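You operate a simulated robot arm through the tools that you are given. There is no shell and no other tool.

Carry out the task below with a simulated robot arm. There is one attempt and no reset: what you move stays moved.

## Task
Shut the press down: switch off, lowest heat, light pressure, brown sheet on the grey board, tray and drawer in.

Only the result counts: the job must be done as asked and must still hold three seconds after the hand-in. Knocking over, shifting, dropping, spilling or breaking anything else fails it. Flat cloth is picked up by pressing the open fingertips on it (5 to 10 N) and closing them slowly along it; thin cloth reads only 2 to 8 mm in the jaws.

## Robot
A 7-joint arm with a fingered hand, fixed in place. Base frame: the origin is at the foot of the arm, x ahead of it, y to its left, z up. Lengths are in mm, angles in degrees, forces in N, time in s.
With the tool pointing down near the work surface it reaches from about 100 to 920 mm from the base axis. Its first joint turns from -115.0 to 115.0 degrees. Payload 5 kg.
The TCP is the grasp point between the finger pads, 32 mm short of the fingertips. In the tool frame z runs along the fingers and y along their closing line. Largest opening 160 mm; the body of the gripper starts 89 mm behind the TCP. The gripper is a hand of 4 fingers: y runs from the thumb to the fingers, the wrist lies at [0, 0, -267] in the tool frame, and closing takes about 1.5 s.
Orientation is told as [roll, pitch, yaw] about the base's x, y, z axes, in that order, counted from this pose: with the fingers straight down and closing along the base's y, the tool's x points along the base's -x, its y along +y and its z along -z.

## Interface
- The arm moves only by the tool move_arm. Its argument "series" is a list that holds one entry, the list of rows, each a list of 6 numbers: the shift along the tool's x, y, z in units of 500 mm (1.0 is 500 mm), then the turn, a rotation vector about the tool's x, y, z in units of 60 degrees (1.0 is 60 degrees). In form: [[[x, y, z, ax, ay, az], ...]]. A call has 1 to 20 rows; each row is the pose to reach, as a shift and turn from the pose commanded when the call began, along the tool's axes at that moment. "hand" is the gripper command, from -1 (shut) to 1 (fully open), values between in proportion, set as the call begins (left out, the last holds). A call with a number of a shift or a turn outside -1 to 1 is refused whole. Rows are played at 5 a second. More than 50 mm and 8.6 degrees between two rows, or a gripper value outside its range, and nothing of the call is played. A pose out of reach is approached as far as the arm can. The call stops where the force on the tool passes 40 N (or 10 N more than at its start, if that is more) or the arm is blocked; 0.2 s more then pass. The fingers move at their own pace (about 45 mm/s each) and stop on an object; they squeeze with about 27 N. The grip force told is the motor's: it shows also when the fingers shut on nothing. Time passes only in rows, and 0.2 s behind the last, so rows that repeat a pose let the fingers close. The reply holds the time, the measured pose of the TCP, the force on the tool along the base axes, the opening and the grip force, in the units named above and with some noise, with the torque about the TCP (base axes, N m) and any sound that the robot's microphone picked up, and new pictures: "show" is both (left out), scene, wrist or none.
- Cameras (640 x 400 px; columns grow to the right, rows downward): "scene" is fixed at [397.9, -499, 1406.9]; the picture's right is [0.85, -0.53, 0.00], its down [-0.37, -0.59, -0.72] and it looks along [0.38, 0.61, -0.70] (base axes); focal length 214 px, centre (320, 200). "wrist" rides on the gripper at [80, -4, -114] in the tool frame; the picture's right is [0.05, 1.00, 0.00], its down [-0.82, 0.04, -0.58] and it looks along [-0.58, 0.03, 0.82] (tool axes); focal length 265 px, centre (320, 200).
- slide_trunk(by): slides the trunk up (or, below 0, down) by that many mm; the arm rides with it, the base frame stays. It gives what a move gives, with no picture.
- preshape(shape): the hand has 4 fingers and takes this shape, open, in about a second: jaw (thumb against the fingers, like two jaws); tri (thumb and two fingers); tip (a fingertip pinch); poke (one finger out to press); point (the index stretched); flat (the hand flat); cup (the hand cupped); fist (a fist). The gripper value then closes the fingers along that shape, each until it touches; the sizes above hold for jaw. It gives what a move gives, with no picture.
- probe_pixels(camera, pixels): there is no depth. For up to 12 entries [column, row, z] of the newest picture of that camera ("zoom" is the newest enlarged one), the place [x, y] in the base frame at which the ray of that pixel passes the height z, good to about 2 mm. The clock stands still meanwhile.
- close_up(camera, box): a new picture of the part [left, top, right, bottom] of that camera's present view, enlarged. The clock stands still meanwhile.
- sign_off(): hands the job in; it is judged then, once.

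Unless the task says otherwise, let go and move clear before handing in.

The tools are called after "Call:" by a JSON object that holds its "fn" and its "kwargs". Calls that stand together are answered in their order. move_arm: Moves the arm, as the interface text tells. Its arguments: {"type":"object","properties":{"series":{"type":"array"},"hand":{"type":"number"},"show":{"type":"string","enum":["both","scene","wrist","none"]}},"required":["series"]} The other tools are called the same way: slide_trunk (by) slides the trunk up or down; preshape (shape) gives the hand a shape; probe_pixels (camera, pixels) gives the place at which the rays of pixels pass given heights; close_up (camera, box) takes an enlarged picture of a part of a camera's view; sign_off () hands the job in.

At the start:

```text
t: 0.0
ee_pos: [674.8, 272.1, 1296.2]
tcp_rot: [0.0, 0.1, 0.1]
ft_force: [0.8, -0.5, 0.4]
moment: [-0.02, 0.0, -0.01]
finger_gap: 159.6
gripper_force: 0.0
shape: jaw
trunk travel left (down, up): [-825.0, 165.0]
```

scene: 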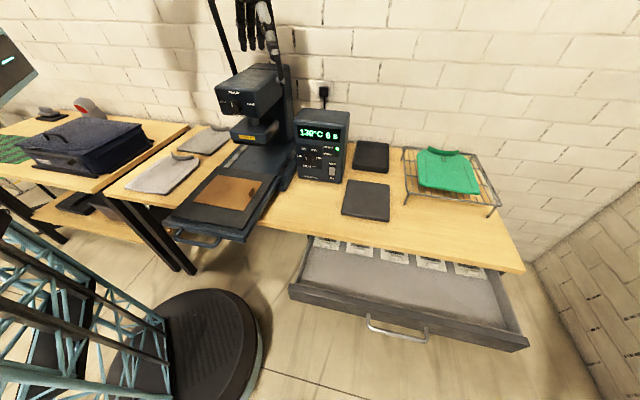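
wrist: 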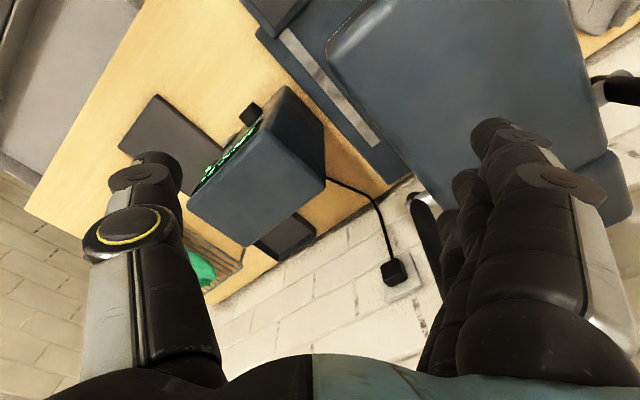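

The scene picture shows a heat press at about (250,130), its control box at (322,145), an open drawer at (400,290), a pulled-out lower platen/tray with a brown sheet at (225,190), and grey pads on the table. I'll enlarge the key areas before moving.

Call:
{"fn": "close_up", "kwargs": {"camera": "scene", "box": [280, 90, 370, 200]}}

Call:
{"fn": "close_up", "kwargs": {"camera": "scene", "box": [150, 50, 310, 250]}}

Call:
{"fn": "close_up", "kwargs": {"camera": "scene", "box": [280, 130, 540, 360]}}

Call:
{"fn": "close_up", "kwargs": {"camera": "scene", "box": [0, 80, 240, 240]}}

```text
3.64 times, centred on (325, 145) of scene
```

zoom: 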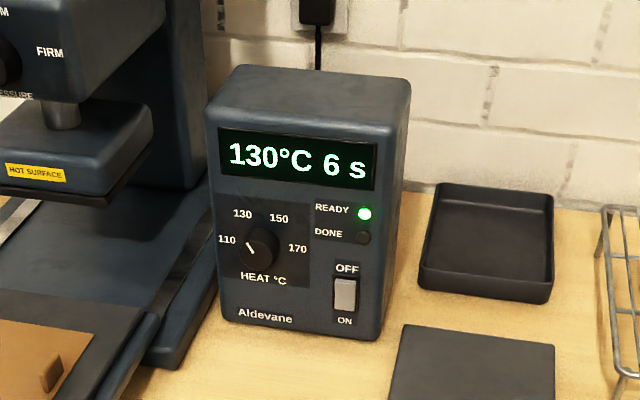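

```text
2.00 times, centred on (230, 150) of scene
```

zoom: 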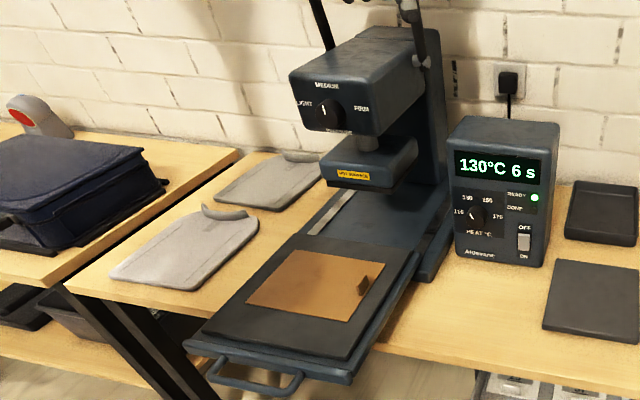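

```text
1.74 times, centred on (410, 245) of scene
```

zoom: 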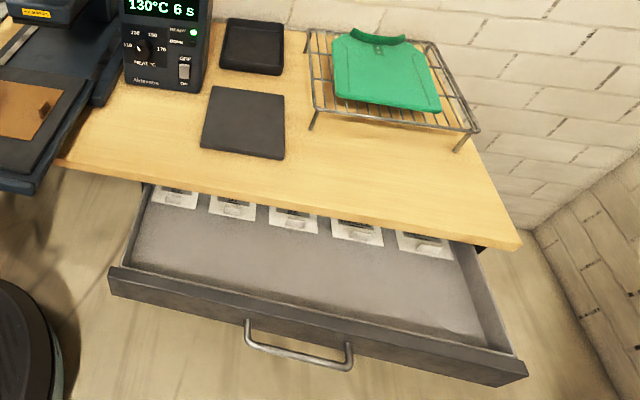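

```text
2.50 times, centred on (120, 160) of scene
```

zoom: 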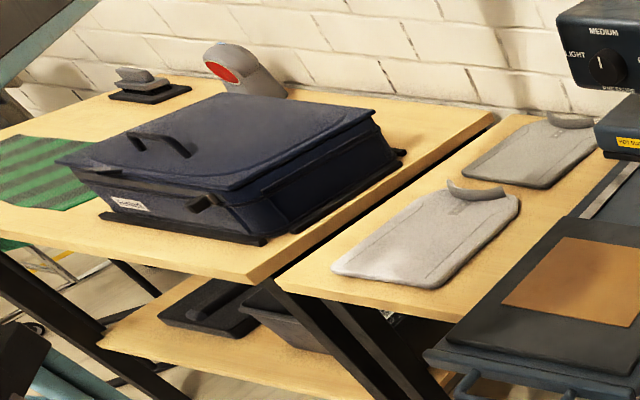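

The close-ups show the heat knob on the box front, its OFF/ON rocker, a pressure knob on the press head, and a brown sheet with a small tab lying on a dark pad on the drawn-out tray. Next I'll probe to find the table height by comparing the two cameras.

Call:
{"fn": "probe_pixels", "kwargs": {"camera": "scene", "pixels": [[349, 181, 700], [349, 181, 800], [349, 181, 900], [390, 185, 800], [389, 221, 800], [341, 214, 800], [525, 268, 800], [525, 268, 700]]}}

Call:
{"fn": "close_up", "kwargs": {"camera": "wrist", "box": [20, 0, 400, 300]}}

Call:
{"fn": "probe_pixels", "kwargs": {"camera": "wrist", "pixels": [[155, 96, 700], [155, 96, 800], [155, 96, 900], [119, 148, 700], [119, 148, 800], [119, 148, 900], [25, 210, 700], [25, 210, 800], [25, 210, 900]]}}

```text
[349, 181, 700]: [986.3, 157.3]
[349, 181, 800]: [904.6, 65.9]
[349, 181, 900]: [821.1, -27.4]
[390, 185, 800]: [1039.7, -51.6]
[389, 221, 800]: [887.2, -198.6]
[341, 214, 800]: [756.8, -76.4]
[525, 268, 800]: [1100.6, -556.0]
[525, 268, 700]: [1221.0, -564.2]
```

```text
1.33 times, centred on (210, 150) of wrist
```

zoom: 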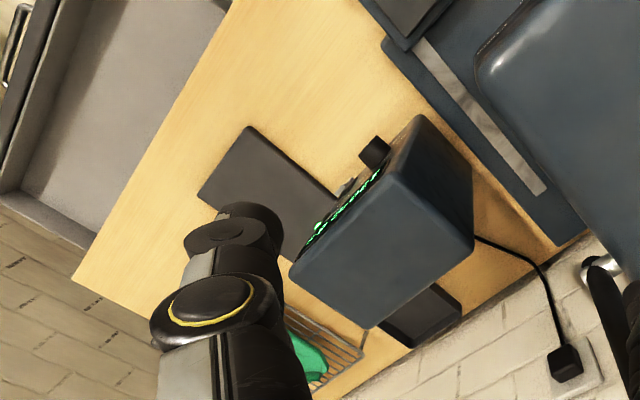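

```text
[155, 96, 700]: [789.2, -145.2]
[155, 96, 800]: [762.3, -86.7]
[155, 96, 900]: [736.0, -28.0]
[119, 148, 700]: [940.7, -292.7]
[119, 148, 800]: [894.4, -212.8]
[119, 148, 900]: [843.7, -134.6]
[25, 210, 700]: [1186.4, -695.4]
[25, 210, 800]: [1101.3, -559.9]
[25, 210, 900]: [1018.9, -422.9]
```

Both cameras agree on a table corner at z≈800 (scene (525,268) against wrist (25,210)), so the table top is near 800 mm and the furniture is turned about -42°. Next I'll probe the box, knobs, tray and drawer points at plausible heights.

Call:
{"fn": "probe_pixels", "kwargs": {"camera": "scene", "pixels": [[297, 177.4, 800], [340, 183, 800], [344, 176, 800], [215, 175, 850], [262.5, 187.5, 850], [242.5, 211, 850], [193.5, 202.5, 850], [175, 237, 830], [220, 245, 830], [232.5, 107.5, 1050], [371, 320, 700], [426, 336, 700]]}}

Call:
{"fn": "probe_pixels", "kwargs": {"camera": "scene", "pixels": [[251.5, 192.5, 850], [251.5, 192.5, 820], [289, 288, 700], [527, 345, 700], [289, 288, 650], [527, 345, 650], [262, 228, 800], [362, 100, 800], [402, 206, 800], [406, 150, 850], [498, 205, 850], [371, 140, 800]]}}

```text
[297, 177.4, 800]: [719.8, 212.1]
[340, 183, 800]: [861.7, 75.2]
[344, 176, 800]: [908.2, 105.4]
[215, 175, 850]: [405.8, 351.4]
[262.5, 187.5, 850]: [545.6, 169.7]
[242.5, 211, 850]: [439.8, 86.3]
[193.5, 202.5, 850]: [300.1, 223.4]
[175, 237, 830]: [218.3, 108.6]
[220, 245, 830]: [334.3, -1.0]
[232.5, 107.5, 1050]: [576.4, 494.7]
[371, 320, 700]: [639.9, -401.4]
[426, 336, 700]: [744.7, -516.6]
```

```text
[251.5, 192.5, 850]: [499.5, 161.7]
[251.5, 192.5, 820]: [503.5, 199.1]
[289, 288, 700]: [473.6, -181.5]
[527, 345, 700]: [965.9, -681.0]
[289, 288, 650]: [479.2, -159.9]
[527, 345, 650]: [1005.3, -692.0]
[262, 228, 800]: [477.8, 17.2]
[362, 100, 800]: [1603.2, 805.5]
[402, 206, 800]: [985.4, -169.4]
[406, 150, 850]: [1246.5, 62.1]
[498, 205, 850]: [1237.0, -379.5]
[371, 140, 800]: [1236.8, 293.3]
```

Probing puts the box front at about w≈660 along the wall direction (0.707,0.707) and shows the furniture is turned 45°. I'll draw the hand back and yaw it 45° so the wrist camera faces the press.

Call:
{"fn": "move_arm", "kwargs": {"series": [[[0.065, -0.0444, 0, 0, 0, -0.075], [0.13, -0.0888, 0, 0, 0, -0.15], [0.195, -0.1332, 0, 0, 0, -0.225], [0.26, -0.1776, 0, 0, 0, -0.3], [0.325, -0.222, 0, 0, 0, -0.375], [0.39, -0.2664, 0, 0, 0, -0.45], [0.455, -0.3108, 0, 0, 0, -0.525], [0.52, -0.3552, 0, 0, 0, -0.6], [0.585, -0.3996, 0, 0, 0, -0.675], [0.65, -0.444, 0, 0, 0, -0.75]]]}}

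```text
t: 2.2
ee_pos: [397.2, 60.3, 1310.2]
tcp_rot: [0.0, 0.1, 45.0]
ft_force: [-0.2, 0.1, 0.2]
moment: [-0.03, -0.03, 0.0]
finger_gap: 159.8
gripper_force: 0.0
shape: jaw
out of reach, approached as far as the arm can: row 9, 10
trunk travel left (down, up): [-825.0, 165.0]
```

scene: 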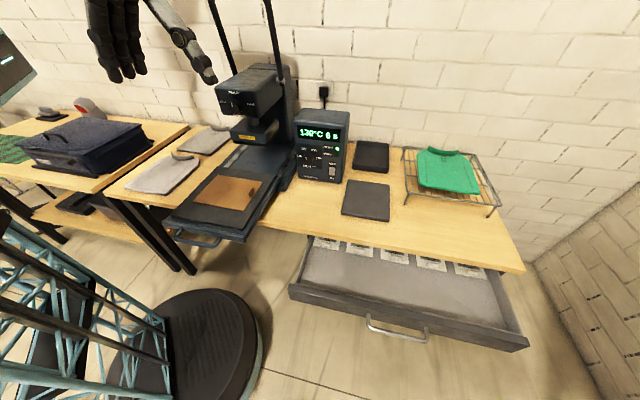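
wrist: 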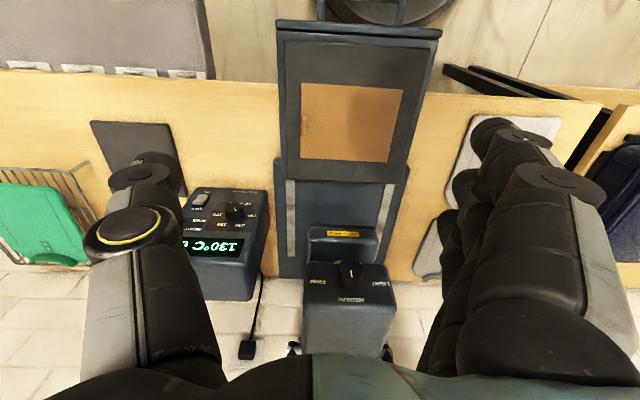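

The wrist view (upside down) now shows the press squarely: brown sheet at (350,120), pressure knob at (348,272), heat knob at (237,212), switch at (200,198). I'll enlarge these parts.

Call:
{"fn": "close_up", "kwargs": {"camera": "wrist", "box": [170, 170, 290, 280]}}

Call:
{"fn": "close_up", "kwargs": {"camera": "wrist", "box": [260, 0, 450, 180]}}

Call:
{"fn": "close_up", "kwargs": {"camera": "wrist", "box": [290, 210, 410, 320]}}

Call:
{"fn": "probe_pixels", "kwargs": {"camera": "wrist", "pixels": [[301, 82, 800], [301, 82, 850], [403, 91, 850], [388, 162, 850], [299, 158, 850], [301, 82, 900], [348, 275, 1000], [348, 275, 1050], [348, 275, 1100], [237, 212, 850], [237, 212, 900], [237, 212, 950]]}}

```text
3.64 times, centred on (230, 225) of wrist
```

zoom: 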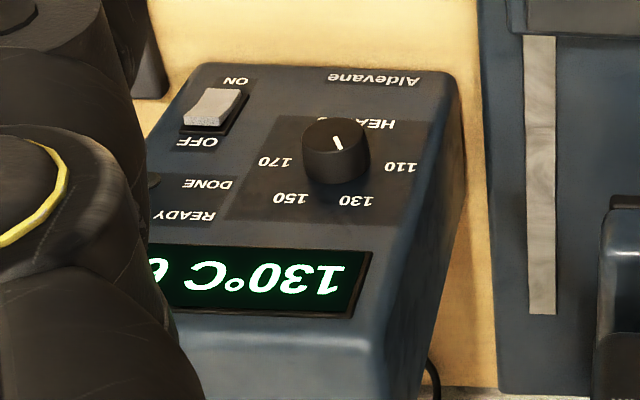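

```text
2.22 times, centred on (355, 90) of wrist
```

zoom: 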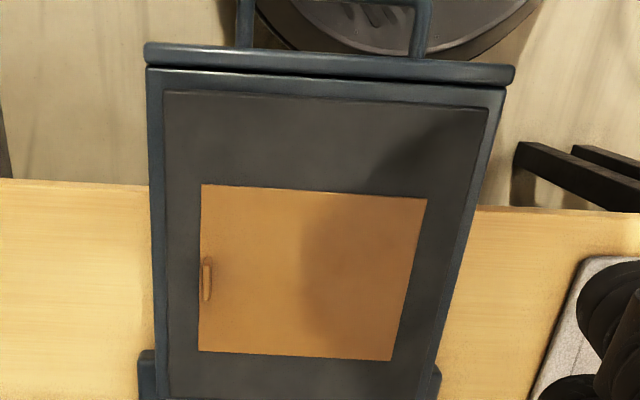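

```text
3.64 times, centred on (350, 265) of wrist
```

zoom: 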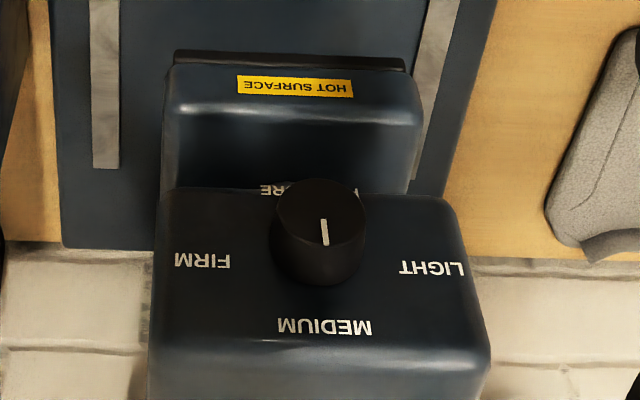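

```text
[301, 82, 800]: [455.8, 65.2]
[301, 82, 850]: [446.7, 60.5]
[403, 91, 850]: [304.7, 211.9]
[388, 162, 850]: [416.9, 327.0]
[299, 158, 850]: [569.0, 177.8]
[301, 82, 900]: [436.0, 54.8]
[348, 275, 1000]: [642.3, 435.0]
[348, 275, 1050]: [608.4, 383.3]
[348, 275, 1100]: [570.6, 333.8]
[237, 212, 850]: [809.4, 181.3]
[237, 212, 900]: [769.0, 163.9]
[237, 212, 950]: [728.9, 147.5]
```

The heat knob points at 130 and the pressure knob at MEDIUM, with LIGHT on the panel's left, so both turn counter-clockwise. The brown sheet carries a small upright tab at its right edge. I'll triangulate these features more finely.

Call:
{"fn": "close_up", "kwargs": {"camera": "scene", "box": [200, 60, 300, 160]}}

Call:
{"fn": "probe_pixels", "kwargs": {"camera": "scene", "pixels": [[309.3, 158.2, 880], [309.3, 158.2, 900], [309.3, 158.2, 920], [331.9, 170.5, 860], [331.9, 170.5, 880], [331.9, 170.5, 900], [232.5, 107.5, 1100], [232.5, 107.5, 1150], [232.5, 107.5, 1200]]}}

Call:
{"fn": "probe_pixels", "kwargs": {"camera": "wrist", "pixels": [[348, 275, 1150], [348, 275, 1200], [348, 262, 1150], [237, 212, 920], [202, 199, 860], [202, 199, 880], [202, 199, 900]]}}

```text
4.00 times, centred on (250, 110) of scene
```

zoom: 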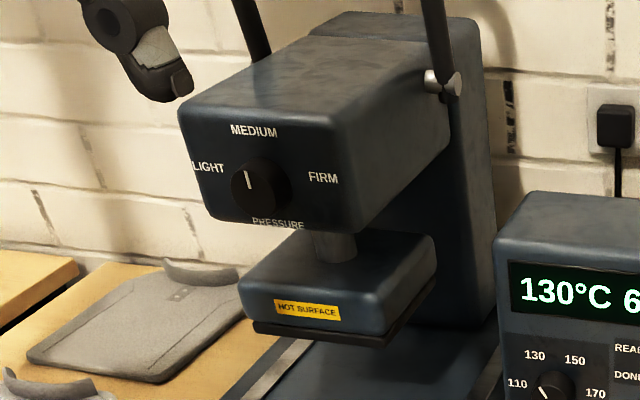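

```text
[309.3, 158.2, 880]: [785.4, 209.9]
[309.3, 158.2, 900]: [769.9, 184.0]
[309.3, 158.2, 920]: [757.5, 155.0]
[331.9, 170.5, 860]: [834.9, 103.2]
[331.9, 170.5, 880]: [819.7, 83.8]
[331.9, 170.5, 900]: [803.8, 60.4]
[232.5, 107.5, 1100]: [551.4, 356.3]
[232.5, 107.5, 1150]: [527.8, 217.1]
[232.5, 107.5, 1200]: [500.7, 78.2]
```

```text
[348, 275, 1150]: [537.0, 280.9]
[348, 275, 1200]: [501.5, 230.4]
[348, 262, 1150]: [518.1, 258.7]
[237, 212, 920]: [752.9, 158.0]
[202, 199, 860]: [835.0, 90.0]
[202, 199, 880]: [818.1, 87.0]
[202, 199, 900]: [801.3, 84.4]
```

Triangulation gives the heat knob face near (756,157,919), the switch near (819,85,879) and the pressure knob near (553,320,1113). I'll tilt the hand forward towards the press at a safe distance.

Call:
{"fn": "move_arm", "kwargs": {"series": [[[-0.0354, 0.0144, 0.032, 0, -0.1, 0], [-0.0708, 0.0288, 0.064, 0, -0.2, 0], [-0.1062, 0.0432, 0.096, 0, -0.3, 0], [-0.1416, 0.0576, 0.128, 0, -0.4, 0], [-0.177, 0.072, 0.16, 0, -0.5, 0], [-0.2124, 0.0864, 0.192, 0, -0.6, 0], [-0.2478, 0.1008, 0.224, 0, -0.7, 0], [-0.2832, 0.1152, 0.256, 0, -0.8, 0], [-0.3186, 0.1296, 0.288, 0, -0.9, 0], [-0.354, 0.144, 0.32, 0, -1.0, 0]]]}}

```text
t: 4.4
ee_pos: [501.5, 242.9, 1122.3]
tcp_rot: [0.0, -60.1, 45.2]
ft_force: [1.0, -0.4, 0.3]
moment: [0.01, -0.05, -0.01]
finger_gap: 159.8
gripper_force: 0.0
shape: jaw
out of reach, approached as far as the arm can: row 1, 2, 3, 4, 5, 6, 7, 8, 9, 10
trunk travel left (down, up): [-825.0, 165.0]
```

scene: 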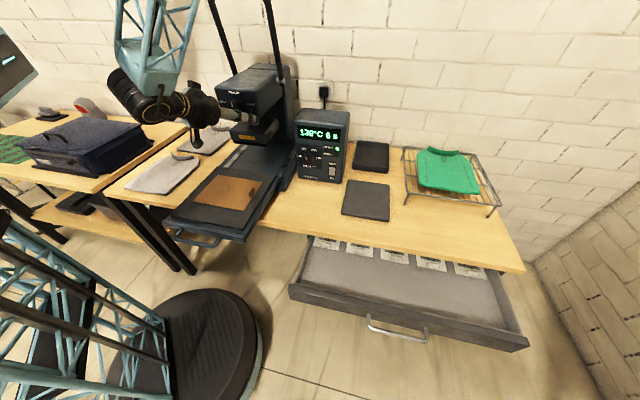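
wrist: 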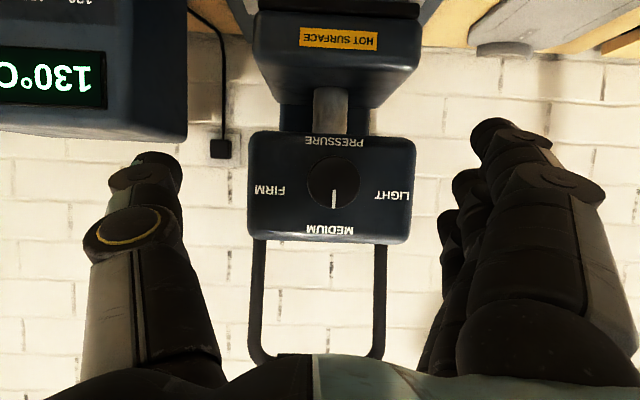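

The arm holds near (501,243,1122) at pitch -60 and reports out of reach, being folded too close to its base. I'll look at how the arm is folded before choosing a trunk height.

Call:
{"fn": "close_up", "kwargs": {"camera": "scene", "box": [0, 0, 320, 200]}}

Call:
{"fn": "close_up", "kwargs": {"camera": "scene", "box": [0, 200, 320, 400]}}

Call:
{"fn": "close_up", "kwargs": {"camera": "wrist", "box": [230, 100, 430, 260]}}

Call:
{"fn": "probe_pixels", "kwargs": {"camera": "wrist", "pixels": [[334, 182, 1080], [334, 182, 1100], [334, 182, 1120], [248, 133, 1060], [415, 146, 1060], [247, 133, 1080], [415, 146, 1080]]}}

```text
2.00 times, centred on (160, 100) of scene
```

zoom: 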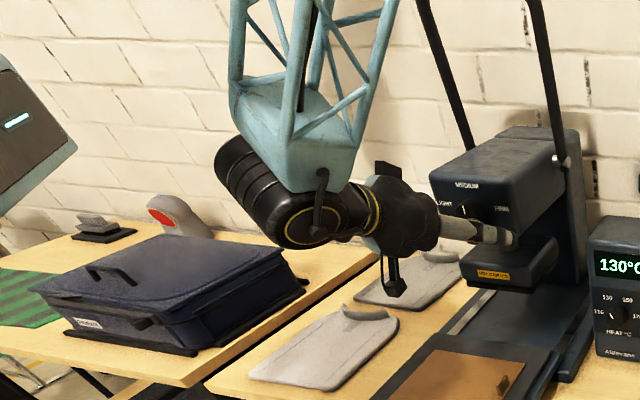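

```text
2.00 times, centred on (160, 300) of scene
```

zoom: 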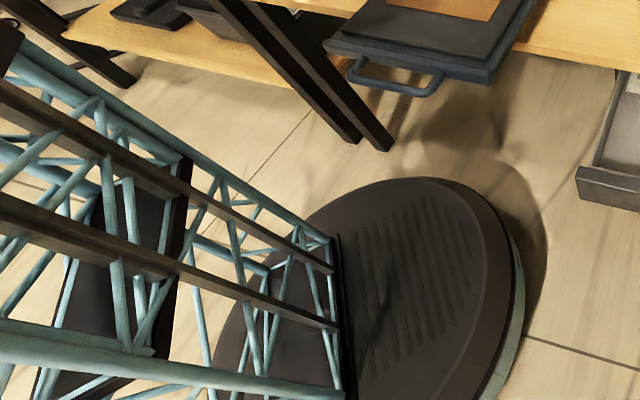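

```text
2.50 times, centred on (330, 180) of wrist
```

zoom: 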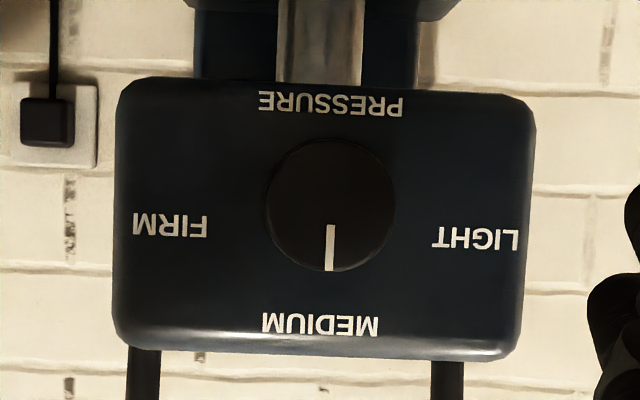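

```text
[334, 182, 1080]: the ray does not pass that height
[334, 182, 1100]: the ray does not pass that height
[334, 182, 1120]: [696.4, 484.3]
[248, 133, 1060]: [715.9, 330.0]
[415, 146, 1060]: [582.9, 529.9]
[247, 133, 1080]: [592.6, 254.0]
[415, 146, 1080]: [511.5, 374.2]
```

The forearm hangs down from above, so raising the trunk will unfold it. I'll slide up 160 mm (nothing is above the hand), then bring the hand level with the pressure knob.

Call:
{"fn": "slide_trunk", "kwargs": {"by": 160}}

```text
t: 6.2
ee_pos: [503.1, 242.1, 1282.5]
tcp_rot: [0.0, -60.0, 45.0]
ft_force: [0.2, 0.1, 0.2]
moment: [0.01, 0.04, 0.02]
finger_gap: 160.0
gripper_force: 0.2
shape: jaw
trunk travel left (down, up): [-985.0, 5.0]
```

The trunk rose and the hand now sits at (503,242,1282). I'll move down and level the hand in a half step first to check how commands register.

Call:
{"fn": "move_arm", "kwargs": {"series": [[[0.032, 0.004, 0.012, 0, -0.05, 0], [0.064, 0.008, 0.024, 0, -0.1, 0], [0.096, 0.012, 0.036, 0, -0.15, 0], [0.128, 0.016, 0.048, 0, -0.2, 0], [0.16, 0.02, 0.06, 0, -0.25, 0]]], "show": "none"}}

```text
t: 7.4
ee_pos: [483.7, 240.1, 1199.0]
tcp_rot: [0.1, -74.9, 44.9]
ft_force: [0.4, 0.8, 0.1]
moment: [0.01, 0.0, 0.01]
finger_gap: 159.8
gripper_force: 0.1
shape: jaw
trunk travel left (down, up): [-985.0, 5.0]
```

The command registers from the measured pose as hoped. I'll finish levelling the hand in front of the pressure knob.

Call:
{"fn": "move_arm", "kwargs": {"series": [[[0.033, 0.0024, 0.004, 0, -0.05, 0], [0.066, 0.0048, 0.008, 0, -0.1, 0], [0.1, 0.0072, 0.012, 0, -0.15, 0], [0.133, 0.0096, 0.016, 0, -0.2, 0], [0.1666, 0.012, 0.02, 0, -0.25, 0]]]}}

```text
t: 8.6
ee_pos: [473.7, 235.6, 1113.5]
tcp_rot: [121.8, -90.0, -76.9]
ft_force: [0.1, -0.4, 0.3]
moment: [-0.01, -0.01, 0.0]
finger_gap: 160.1
gripper_force: 0.2
shape: jaw
trunk travel left (down, up): [-985.0, 5.0]
```

scene: 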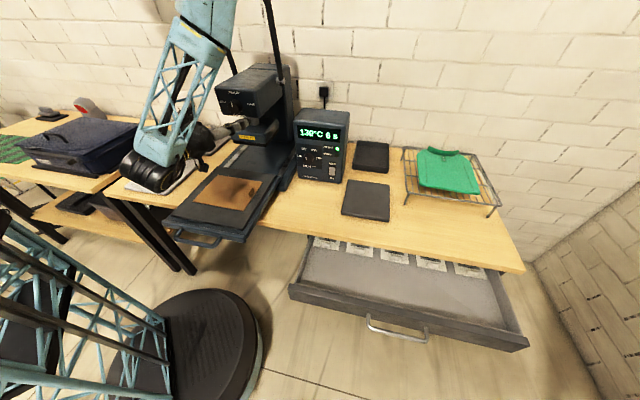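
wrist: 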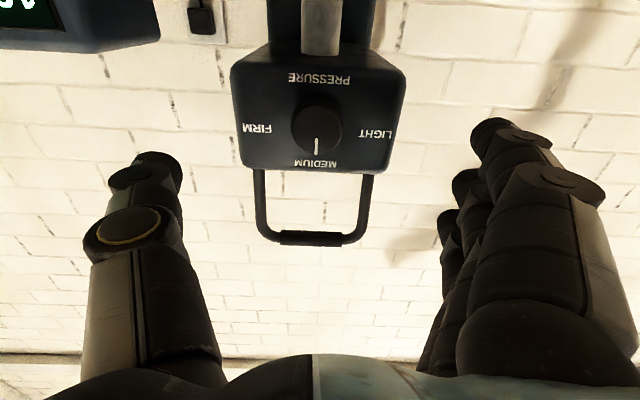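

The hand is level at w=501, r=168, z=1113, and the pressure knob shows at wrist (317,118). I'll zoom in to fix its centre and pointer.

Call:
{"fn": "close_up", "kwargs": {"camera": "wrist", "box": [220, 40, 420, 190]}}

Call:
{"fn": "close_up", "kwargs": {"camera": "scene", "box": [100, 40, 300, 220]}}

Call:
{"fn": "probe_pixels", "kwargs": {"camera": "wrist", "pixels": [[317, 122, 1100], [317, 122, 1105], [317, 122, 1110], [317, 122, 1115], [317, 122, 1120]]}}

Call:
{"fn": "probe_pixels", "kwargs": {"camera": "scene", "pixels": [[234, 106, 1100], [234, 106, 1105], [234, 106, 1110], [234, 106, 1115], [234, 106, 1120]]}}

```text
2.67 times, centred on (320, 115) of wrist
```

zoom: 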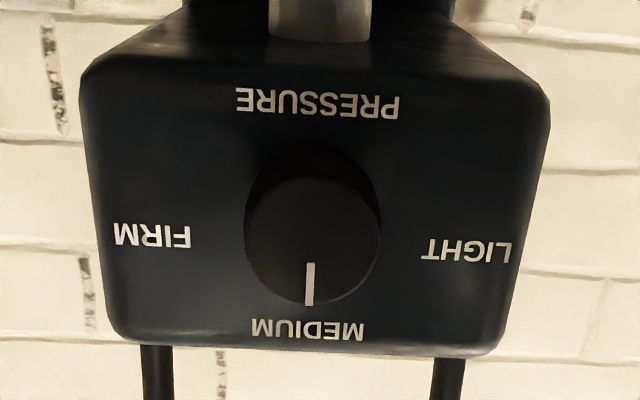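

```text
2.22 times, centred on (200, 130) of scene
```

zoom: 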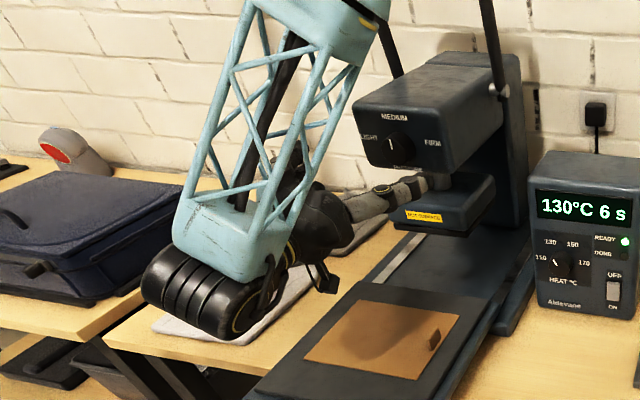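

```text
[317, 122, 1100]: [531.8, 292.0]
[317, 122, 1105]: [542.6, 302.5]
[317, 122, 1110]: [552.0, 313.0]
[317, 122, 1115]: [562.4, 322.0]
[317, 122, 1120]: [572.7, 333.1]
```

```text
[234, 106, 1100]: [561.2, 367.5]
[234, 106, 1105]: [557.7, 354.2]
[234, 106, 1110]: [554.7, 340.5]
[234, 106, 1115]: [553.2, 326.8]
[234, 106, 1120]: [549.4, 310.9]
```

The knob face triangulates to about w=612, r≈168, z≈1118 with a 44 mm diameter. I'll narrow the fingers to about 80 mm, move 60 mm closer and check the alignment.

Call:
{"fn": "move_arm", "kwargs": {"series": [[[-0.003, -0.0017, 0.04, 0, 0, 0], [-0.006, -0.0034, 0.08, 0, 0, 0], [-0.009, -0.005, 0.12, 0, 0, 0], [-0.009, -0.005, 0.12, 0, 0, 0]]], "hand": 0, "show": "wrist"}}

```text
t: 9.6
ee_pos: [518.5, 276.5, 1120.7]
tcp_rot: [127.1, -90.0, -81.9]
ft_force: [0.6, -0.5, -0.1]
moment: [0.01, -0.04, -0.01]
finger_gap: 81.1
gripper_force: 0.1
shape: jaw
trunk travel left (down, up): [-985.0, 5.0]
```

wrist: 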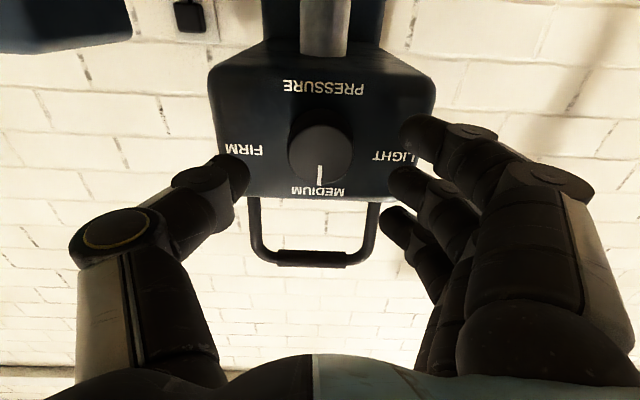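

The knob face sits at wrist (320,151) between the thumb and fingers, about 4 mm below the tool axis. I'll probe the panel labels to learn the panel depth before closing in.

Call:
{"fn": "probe_pixels", "kwargs": {"camera": "scene", "pixels": [[233.25, 92.5, 1150], [233.25, 92.5, 1160], [233.25, 92.5, 1170], [239.5, 115.5, 1080], [239.5, 115.5, 1090]]}}

Call:
{"fn": "close_up", "kwargs": {"camera": "wrist", "box": [190, 40, 450, 220]}}

Call:
{"fn": "probe_pixels", "kwargs": {"camera": "wrist", "pixels": [[318, 190, 1150], [318, 190, 1160], [318, 190, 1170], [323, 87, 1080], [323, 87, 1090]]}}

```text
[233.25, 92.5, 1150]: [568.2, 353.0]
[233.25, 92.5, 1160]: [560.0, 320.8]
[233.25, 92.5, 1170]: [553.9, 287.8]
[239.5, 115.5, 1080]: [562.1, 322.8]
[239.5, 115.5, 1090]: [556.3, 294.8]
```

```text
2.22 times, centred on (320, 130) of wrist
```

zoom: 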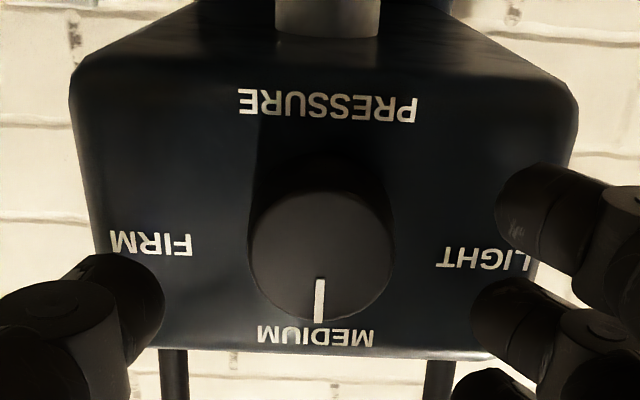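

```text
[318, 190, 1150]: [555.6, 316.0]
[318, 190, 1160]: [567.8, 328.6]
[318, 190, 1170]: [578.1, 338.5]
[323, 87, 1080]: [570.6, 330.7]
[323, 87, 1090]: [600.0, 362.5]
```

Label triangulation puts the panel at w≈630 and the knob centre at z≈1117, with LIGHT about 75° left of MEDIUM. I'll pre-rotate the hand 36° clockwise, drop 4 mm and advance 32 mm so the tips straddle the knob just short of the panel.

Call:
{"fn": "move_arm", "kwargs": {"series": [[[0.002, 0, 0, 0, 0, 0.12], [0.004, 0, 0, 0, 0, 0.24], [0.006, 0, 0, 0, 0, 0.36], [0.008, 0, 0, 0, 0, 0.48], [0.008, 0, 0, 0, 0, 0.6], [0.008, 0, 0.016, 0, 0, 0.6], [0.008, 0, 0.032, 0, 0, 0.6], [0.008, 0, 0.048, 0, 0, 0.6], [0.008, 0, 0.064, 0, 0, 0.6]]]}}

```text
t: 11.6
ee_pos: [539.6, 299.4, 1118.1]
tcp_rot: [90.0, -54.1, -44.9]
ft_force: [0.6, -0.2, -0.5]
moment: [0.03, 0.01, 0.01]
finger_gap: 80.7
gripper_force: 0.0
shape: jaw
trunk travel left (down, up): [-985.0, 5.0]
```

scene: 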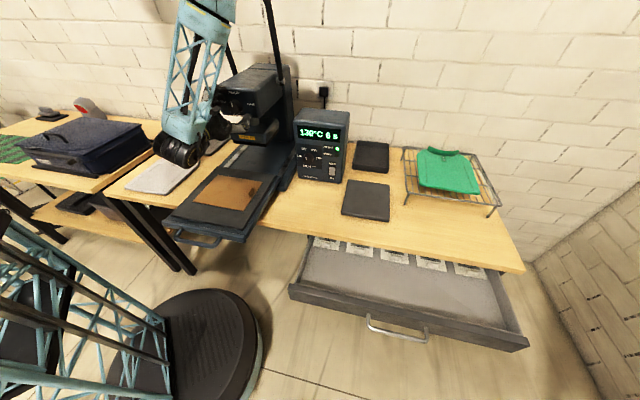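
wrist: 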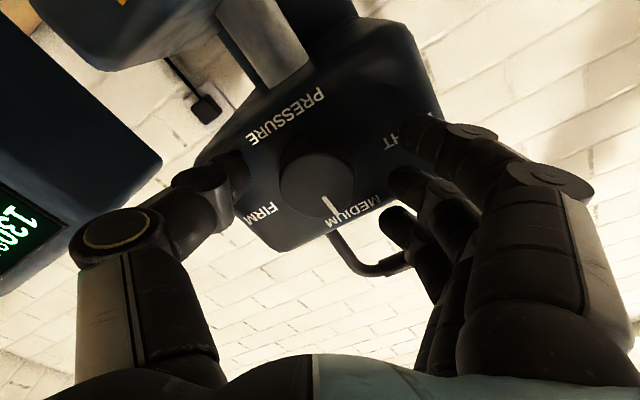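

The tool axis now passes the knob centre (knob face at wrist (318,185), axis expected at row 182) and no force reads. I'll close the fingers on the knob.

Call:
{"fn": "move_arm", "kwargs": {"series": [[[0, 0, 0, 0, 0, 0], [0, 0, 0, 0, 0, 0], [0, 0, 0, 0, 0, 0], [0, 0, 0, 0, 0, 0], [0, 0, 0, 0, 0, 0], [0, 0, 0, 0, 0, 0]]], "hand": -1, "show": "wrist"}}

```text
t: 13.0
ee_pos: [540.4, 299.5, 1114.8]
tcp_rot: [89.9, -54.0, -45.0]
ft_force: [2.0, -1.1, -5.3]
moment: [-0.03, 0.02, -0.01]
finger_gap: 21.3
gripper_force: 26.8
shape: jaw
trunk travel left (down, up): [-985.0, 5.0]
```

wrist: 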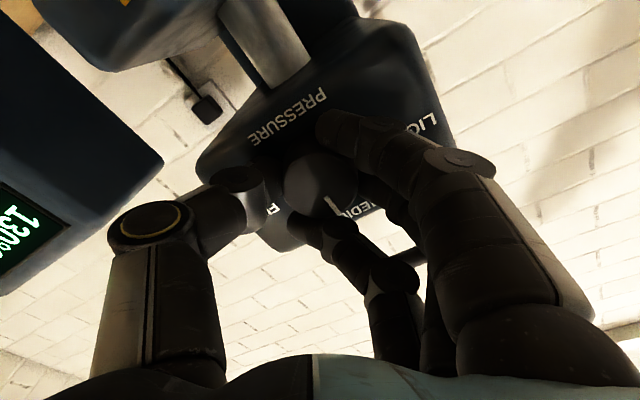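

The fingers hold the knob at 26.8 N grip with little side force. I'll turn 30° counter-clockwise and check that the pointer follows.

Call:
{"fn": "move_arm", "kwargs": {"series": [[[0, 0, 0, 0, 0, -0.1], [0, 0, 0, 0, 0, -0.2], [0, 0, 0, 0, 0, -0.3], [0, 0, 0, 0, 0, -0.4], [0, 0, 0, 0, 0, -0.5]]], "show": "wrist"}}

Call:
{"fn": "close_up", "kwargs": {"camera": "wrist", "box": [220, 100, 420, 260]}}

```text
t: 14.2
ee_pos: [540.2, 299.0, 1115.2]
tcp_rot: [89.6, -84.1, -44.8]
ft_force: [6.8, -2.9, -2.1]
moment: [-0.04, 0.01, -0.05]
finger_gap: 21.1
gripper_force: 26.7
shape: jaw
trunk travel left (down, up): [-985.0, 5.0]
```

wrist: 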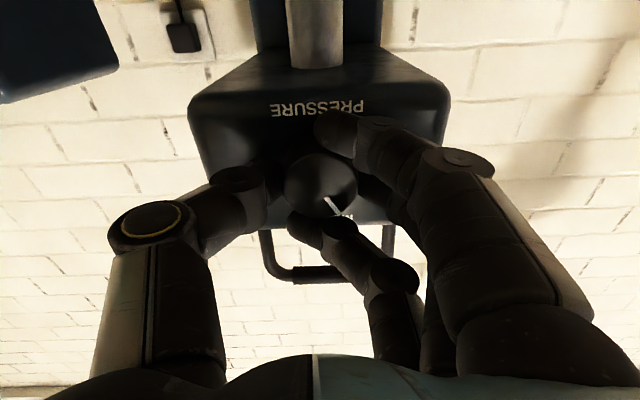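

```text
2.50 times, centred on (320, 180) of wrist
```

zoom: 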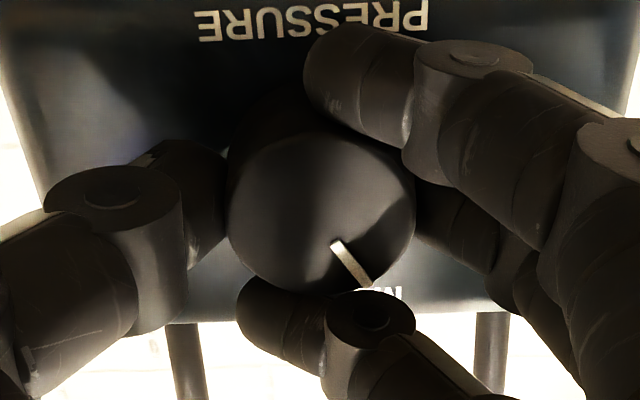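

The pointer moved with the hand, now about 30–35° toward LIGHT. I'll turn a further 45°.

Call:
{"fn": "move_arm", "kwargs": {"series": [[[0, 0, 0, 0, 0, -0.1], [0, 0, 0, 0, 0, -0.2], [0, 0, 0, 0, 0, -0.3], [0, 0, 0, 0, 0, -0.4], [0, 0, 0, 0, 0, -0.5], [0, 0, 0, 0, 0, -0.6], [0, 0, 0, 0, 0, -0.7], [0, 0, 0, 0, 0, -0.75]]], "show": "wrist"}}

Call:
{"fn": "close_up", "kwargs": {"camera": "wrist", "box": [220, 100, 420, 260]}}

```text
t: 16.0
ee_pos: [540.8, 299.0, 1116.2]
tcp_rot: [-90.1, -51.0, 135.0]
ft_force: [7.3, -4.1, 0.0]
moment: [0.32, 0.45, -0.05]
finger_gap: 19.6
gripper_force: 27.2
shape: jaw
trunk travel left (down, up): [-985.0, 5.0]
```

wrist: 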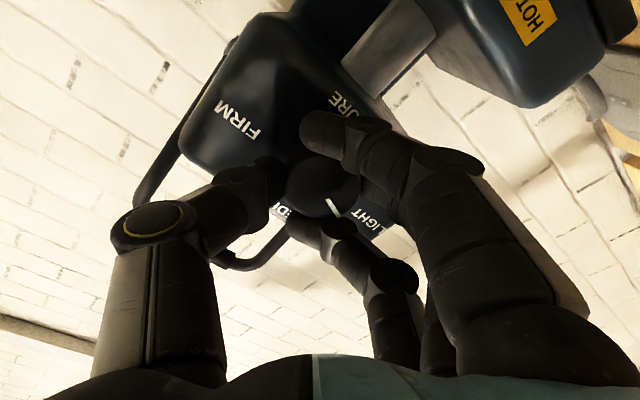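

```text
2.50 times, centred on (320, 180) of wrist
```

zoom: 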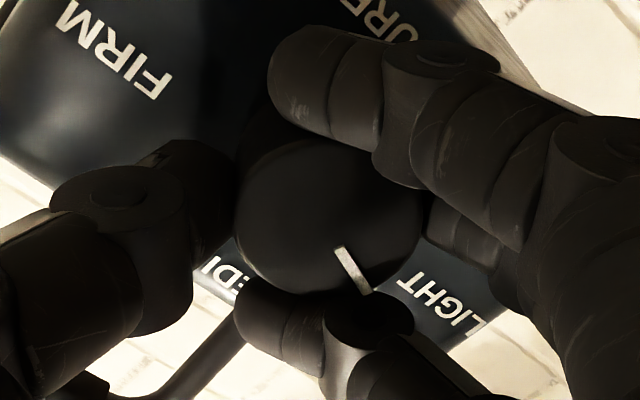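

The twisting moment rose to about 0.55 N m and the pointer is near LIGHT, which suggests the end stop. I'll turn 8° more to confirm.

Call:
{"fn": "move_arm", "kwargs": {"series": [[[0, 0, 0, 0, 0, -0.05], [0, 0, 0, 0, 0, -0.1], [0, 0, 0, 0, 0, -0.15], [0, 0, 0, 0, 0, -0.15]]], "show": "wrist"}}

Call:
{"fn": "close_up", "kwargs": {"camera": "wrist", "box": [220, 100, 420, 260]}}

```text
t: 17.0
ee_pos: [540.4, 297.8, 1115.8]
tcp_rot: [-90.2, -42.0, 135.0]
ft_force: [9.7, -8.7, 4.5]
moment: [0.48, 0.45, -0.2]
finger_gap: 19.6
gripper_force: 26.2
shape: jaw
trunk travel left (down, up): [-985.0, 5.0]
```

wrist: 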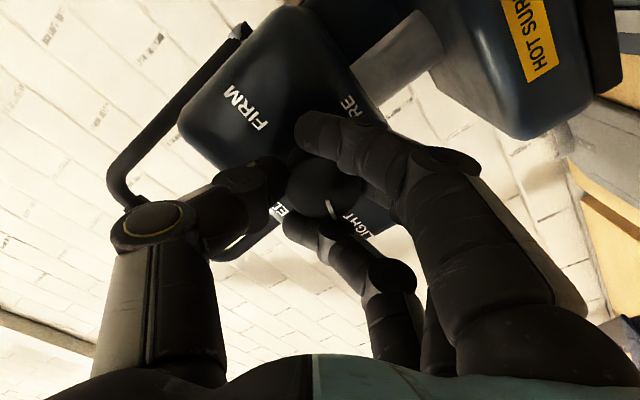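

```text
2.50 times, centred on (320, 180) of wrist
```

zoom: 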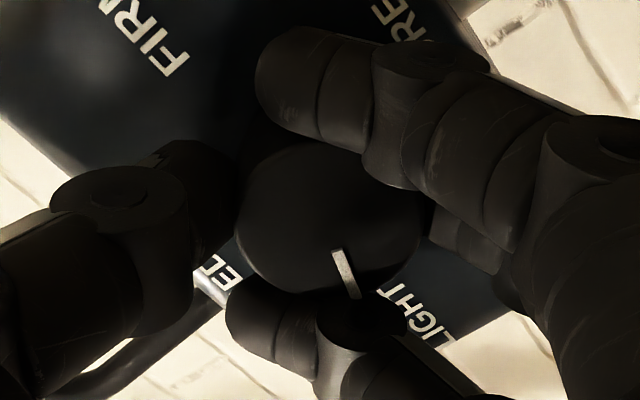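

The pointer turned relative to the fingers, so the knob is at its LIGHT stop. I'll open to about 80 mm and back straight off to check the pointer.

Call:
{"fn": "move_arm", "kwargs": {"series": [[[0, 0, 0, 0, 0, 0], [0, 0, 0, 0, 0, 0], [0, 0, 0, 0, 0, 0], [0, 0, 0, 0, 0, 0], [0, 0, 0, 0, 0, 0], [0, 0, -0.02, 0, 0, 0], [0, 0, -0.06, 0, 0, 0], [0, 0, -0.1, 0, 0, 0], [0, 0, -0.15, 0, 0, 0], [0, 0, -0.2, 0, 0, 0]]], "hand": 0}}

Call:
{"fn": "close_up", "kwargs": {"camera": "scene", "box": [200, 60, 300, 160]}}

Call:
{"fn": "close_up", "kwargs": {"camera": "wrist", "box": [220, 40, 420, 190]}}

```text
t: 19.2
ee_pos: [468.0, 226.1, 1116.7]
tcp_rot: [-90.1, -42.1, 135.1]
ft_force: [0.4, 0.1, -0.4]
moment: [0.0, -0.01, 0.01]
finger_gap: 79.7
gripper_force: 0.0
shape: jaw
trunk travel left (down, up): [-985.0, 5.0]
```

scene: 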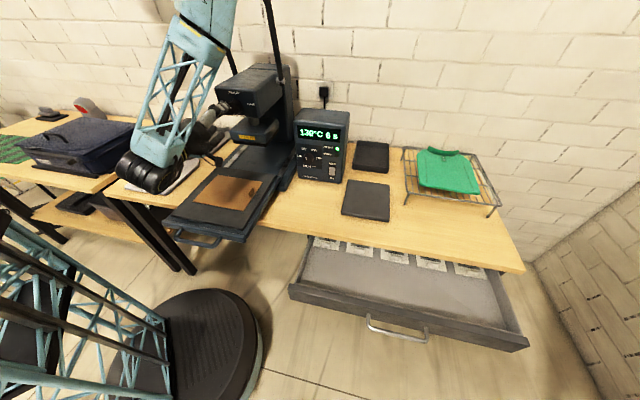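
wrist: 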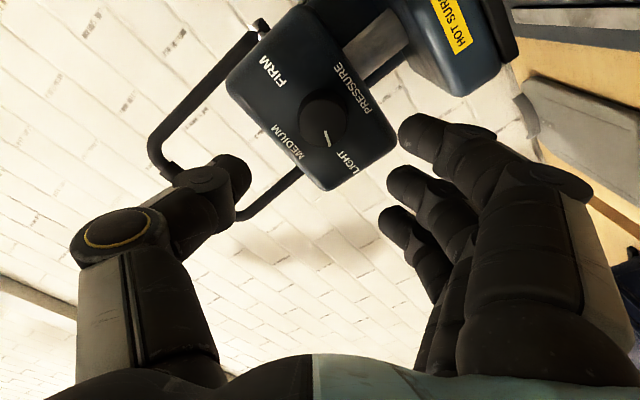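

```text
4.00 times, centred on (250, 110) of scene
```

zoom: 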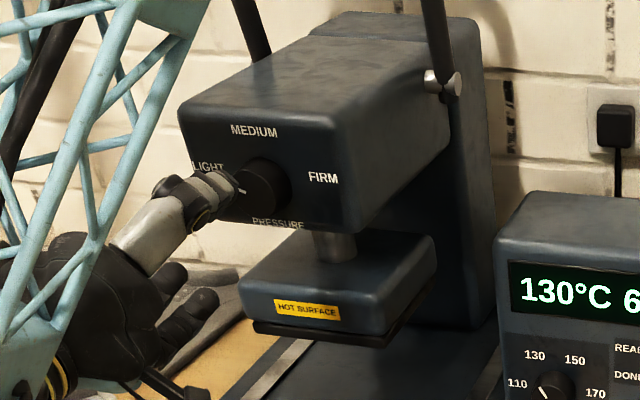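

```text
2.67 times, centred on (320, 115) of wrist
```

zoom: 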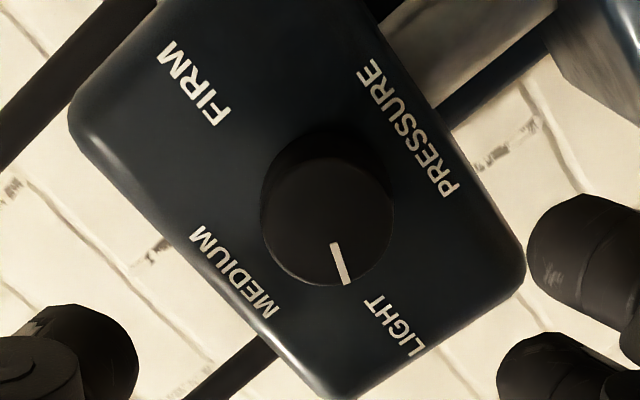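

The scene close-up is partly blocked, but the wrist close-up shows the pointer aimed at LIGHT. Next I'll slide 253 mm right and roll the hand back to neutral, in front of the control box.

Call:
{"fn": "move_arm", "kwargs": {"series": [[[0.047, -0.0423, 0, 0, 0, 0.1], [0.094, -0.0846, 0, 0, 0, 0.2], [0.141, -0.127, 0, 0, 0, 0.3], [0.188, -0.1693, 0, 0, 0, 0.4], [0.235, -0.2116, 0, 0, 0, 0.5], [0.282, -0.254, 0, 0, 0, 0.6], [0.329, -0.2963, 0, 0, 0, 0.7], [0.376, -0.3386, 0, 0, 0, 0.8]]]}}

Call:
{"fn": "close_up", "kwargs": {"camera": "scene", "box": [200, 60, 300, 160]}}

```text
t: 21.0
ee_pos: [647.5, 45.3, 1113.8]
tcp_rot: [95.2, -89.9, -50.0]
ft_force: [1.0, 0.6, -0.1]
moment: [0.0, -0.01, 0.04]
finger_gap: 79.5
gripper_force: 0.1
shape: jaw
trunk travel left (down, up): [-985.0, 5.0]
```

scene: 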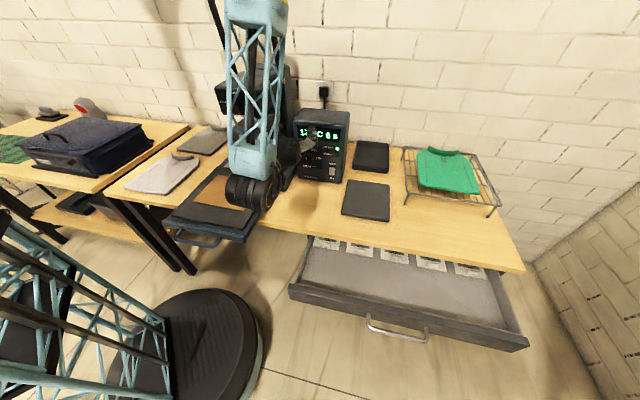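
wrist: 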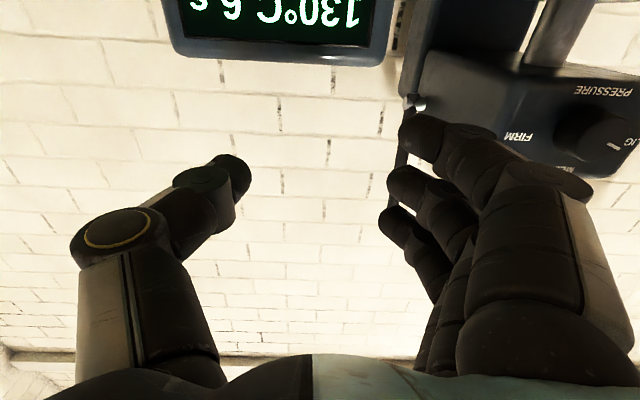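

```text
4.00 times, centred on (250, 110) of scene
```

zoom: 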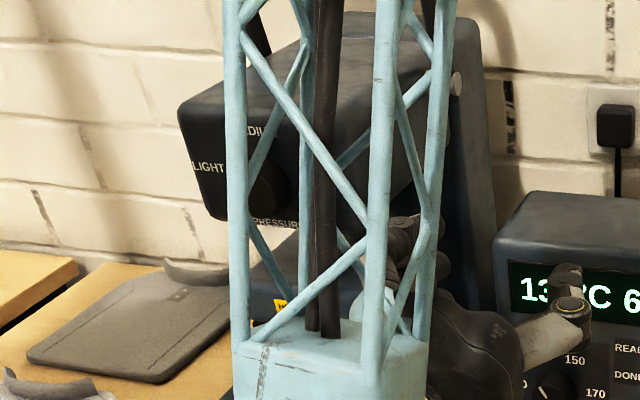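

The pressure pointer now looks sideways toward LIGHT at wrist (612,140). I'll lower the trunk 185 mm to bring the hand level with the heat knob while it is well in front of the box.

Call:
{"fn": "slide_trunk", "kwargs": {"by": -185}}

Call:
{"fn": "close_up", "kwargs": {"camera": "wrist", "box": [170, 20, 470, 220]}}

Call:
{"fn": "close_up", "kwargs": {"camera": "scene", "box": [180, 90, 400, 260]}}

```text
t: 23.1
ee_pos: [646.2, 47.7, 929.8]
tcp_rot: [149.8, -90.0, -104.8]
ft_force: [-0.2, -0.5, -1.0]
moment: [-0.01, -0.02, 0.02]
finger_gap: 79.4
gripper_force: 0.1
shape: jaw
trunk travel left (down, up): [-800.0, 190.0]
```

```text
2.00 times, centred on (320, 120) of wrist
```

zoom: 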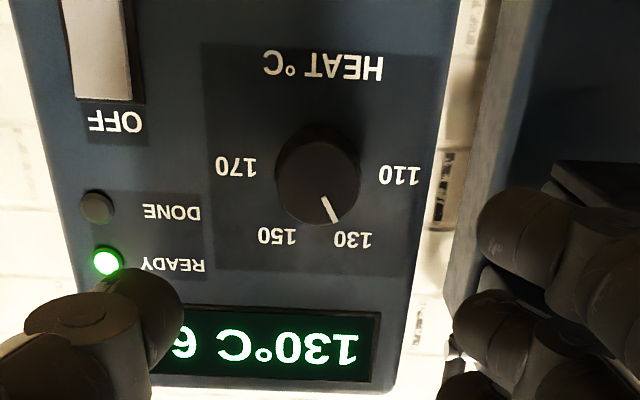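

```text
2.35 times, centred on (290, 175) of scene
```

zoom: 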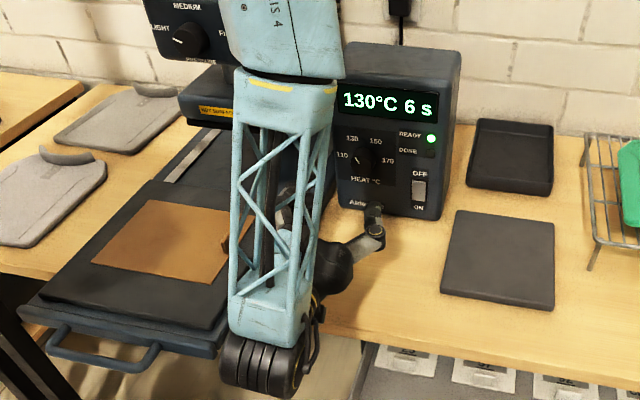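

Both views are clear: the heat pointer is on 130, 110 lies about 50° counter-clockwise, and the pressure pointer at scene-zoom (184,40) lies on LIGHT. I'll zoom tighter on the box in the scene to triangulate the heat knob and switch.

Call:
{"fn": "close_up", "kwargs": {"camera": "scene", "box": [285, 125, 355, 190]}}

Call:
{"fn": "probe_pixels", "kwargs": {"camera": "wrist", "pixels": [[319, 110, 900], [319, 110, 910], [319, 110, 920], [319, 110, 930], [319, 110, 940]]}}

```text
6.15 times, centred on (320, 158) of scene
```

zoom: 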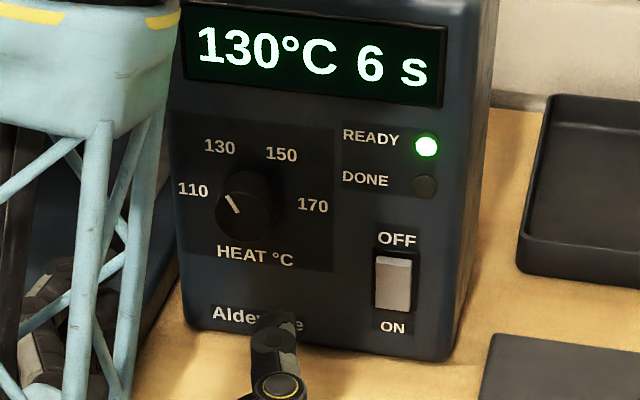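

```text
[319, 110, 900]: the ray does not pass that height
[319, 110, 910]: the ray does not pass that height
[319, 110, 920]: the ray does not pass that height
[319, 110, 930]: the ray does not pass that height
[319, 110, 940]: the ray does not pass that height
```

The wrist picture is stale after the slide, so I'll refresh it with a still row and then probe the knob from both cameras.

Call:
{"fn": "move_arm", "kwargs": {"series": [[[0, 0, 0, 0, 0, 0]]], "show": "wrist"}}

Call:
{"fn": "probe_pixels", "kwargs": {"camera": "wrist", "pixels": [[319, 110, 910], [319, 110, 920], [319, 110, 930], [319, 110, 940], [222, 40, 870], [222, 40, 880], [222, 40, 890]]}}

Call:
{"fn": "probe_pixels", "kwargs": {"camera": "scene", "pixels": [[307.6, 160, 910], [307.6, 160, 920], [307.6, 160, 930], [307.6, 160, 940], [331.8, 171.4, 870], [331.8, 171.4, 880], [331.8, 171.4, 890]]}}

Call:
{"fn": "close_up", "kwargs": {"camera": "wrist", "box": [170, 0, 330, 100]}}

```text
t: 23.5
ee_pos: [646.0, 46.8, 928.4]
tcp_rot: [128.2, -90.0, -83.1]
ft_force: [-0.2, 0.2, 0.5]
moment: [-0.01, -0.01, -0.02]
finger_gap: 79.6
gripper_force: 0.1
shape: jaw
trunk travel left (down, up): [-800.0, 190.0]
```

wrist: 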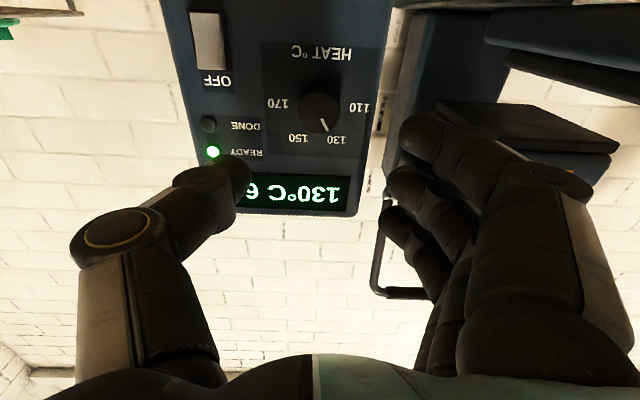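

```text
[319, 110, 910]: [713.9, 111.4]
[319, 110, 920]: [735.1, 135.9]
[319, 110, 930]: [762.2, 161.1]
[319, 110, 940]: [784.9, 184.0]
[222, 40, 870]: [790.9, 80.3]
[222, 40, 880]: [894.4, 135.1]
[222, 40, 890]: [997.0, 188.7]
```

```text
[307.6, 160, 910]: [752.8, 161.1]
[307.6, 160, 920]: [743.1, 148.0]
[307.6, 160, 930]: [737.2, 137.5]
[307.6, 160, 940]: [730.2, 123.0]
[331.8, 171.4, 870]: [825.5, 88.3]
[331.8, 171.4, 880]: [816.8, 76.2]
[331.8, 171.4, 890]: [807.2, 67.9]
```

```text
4.00 times, centred on (250, 50) of wrist
```

zoom: 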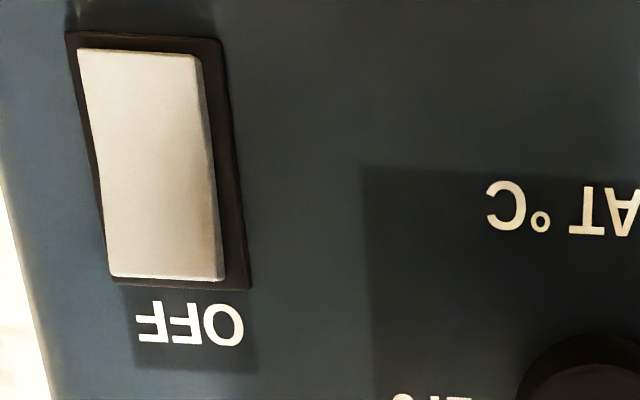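

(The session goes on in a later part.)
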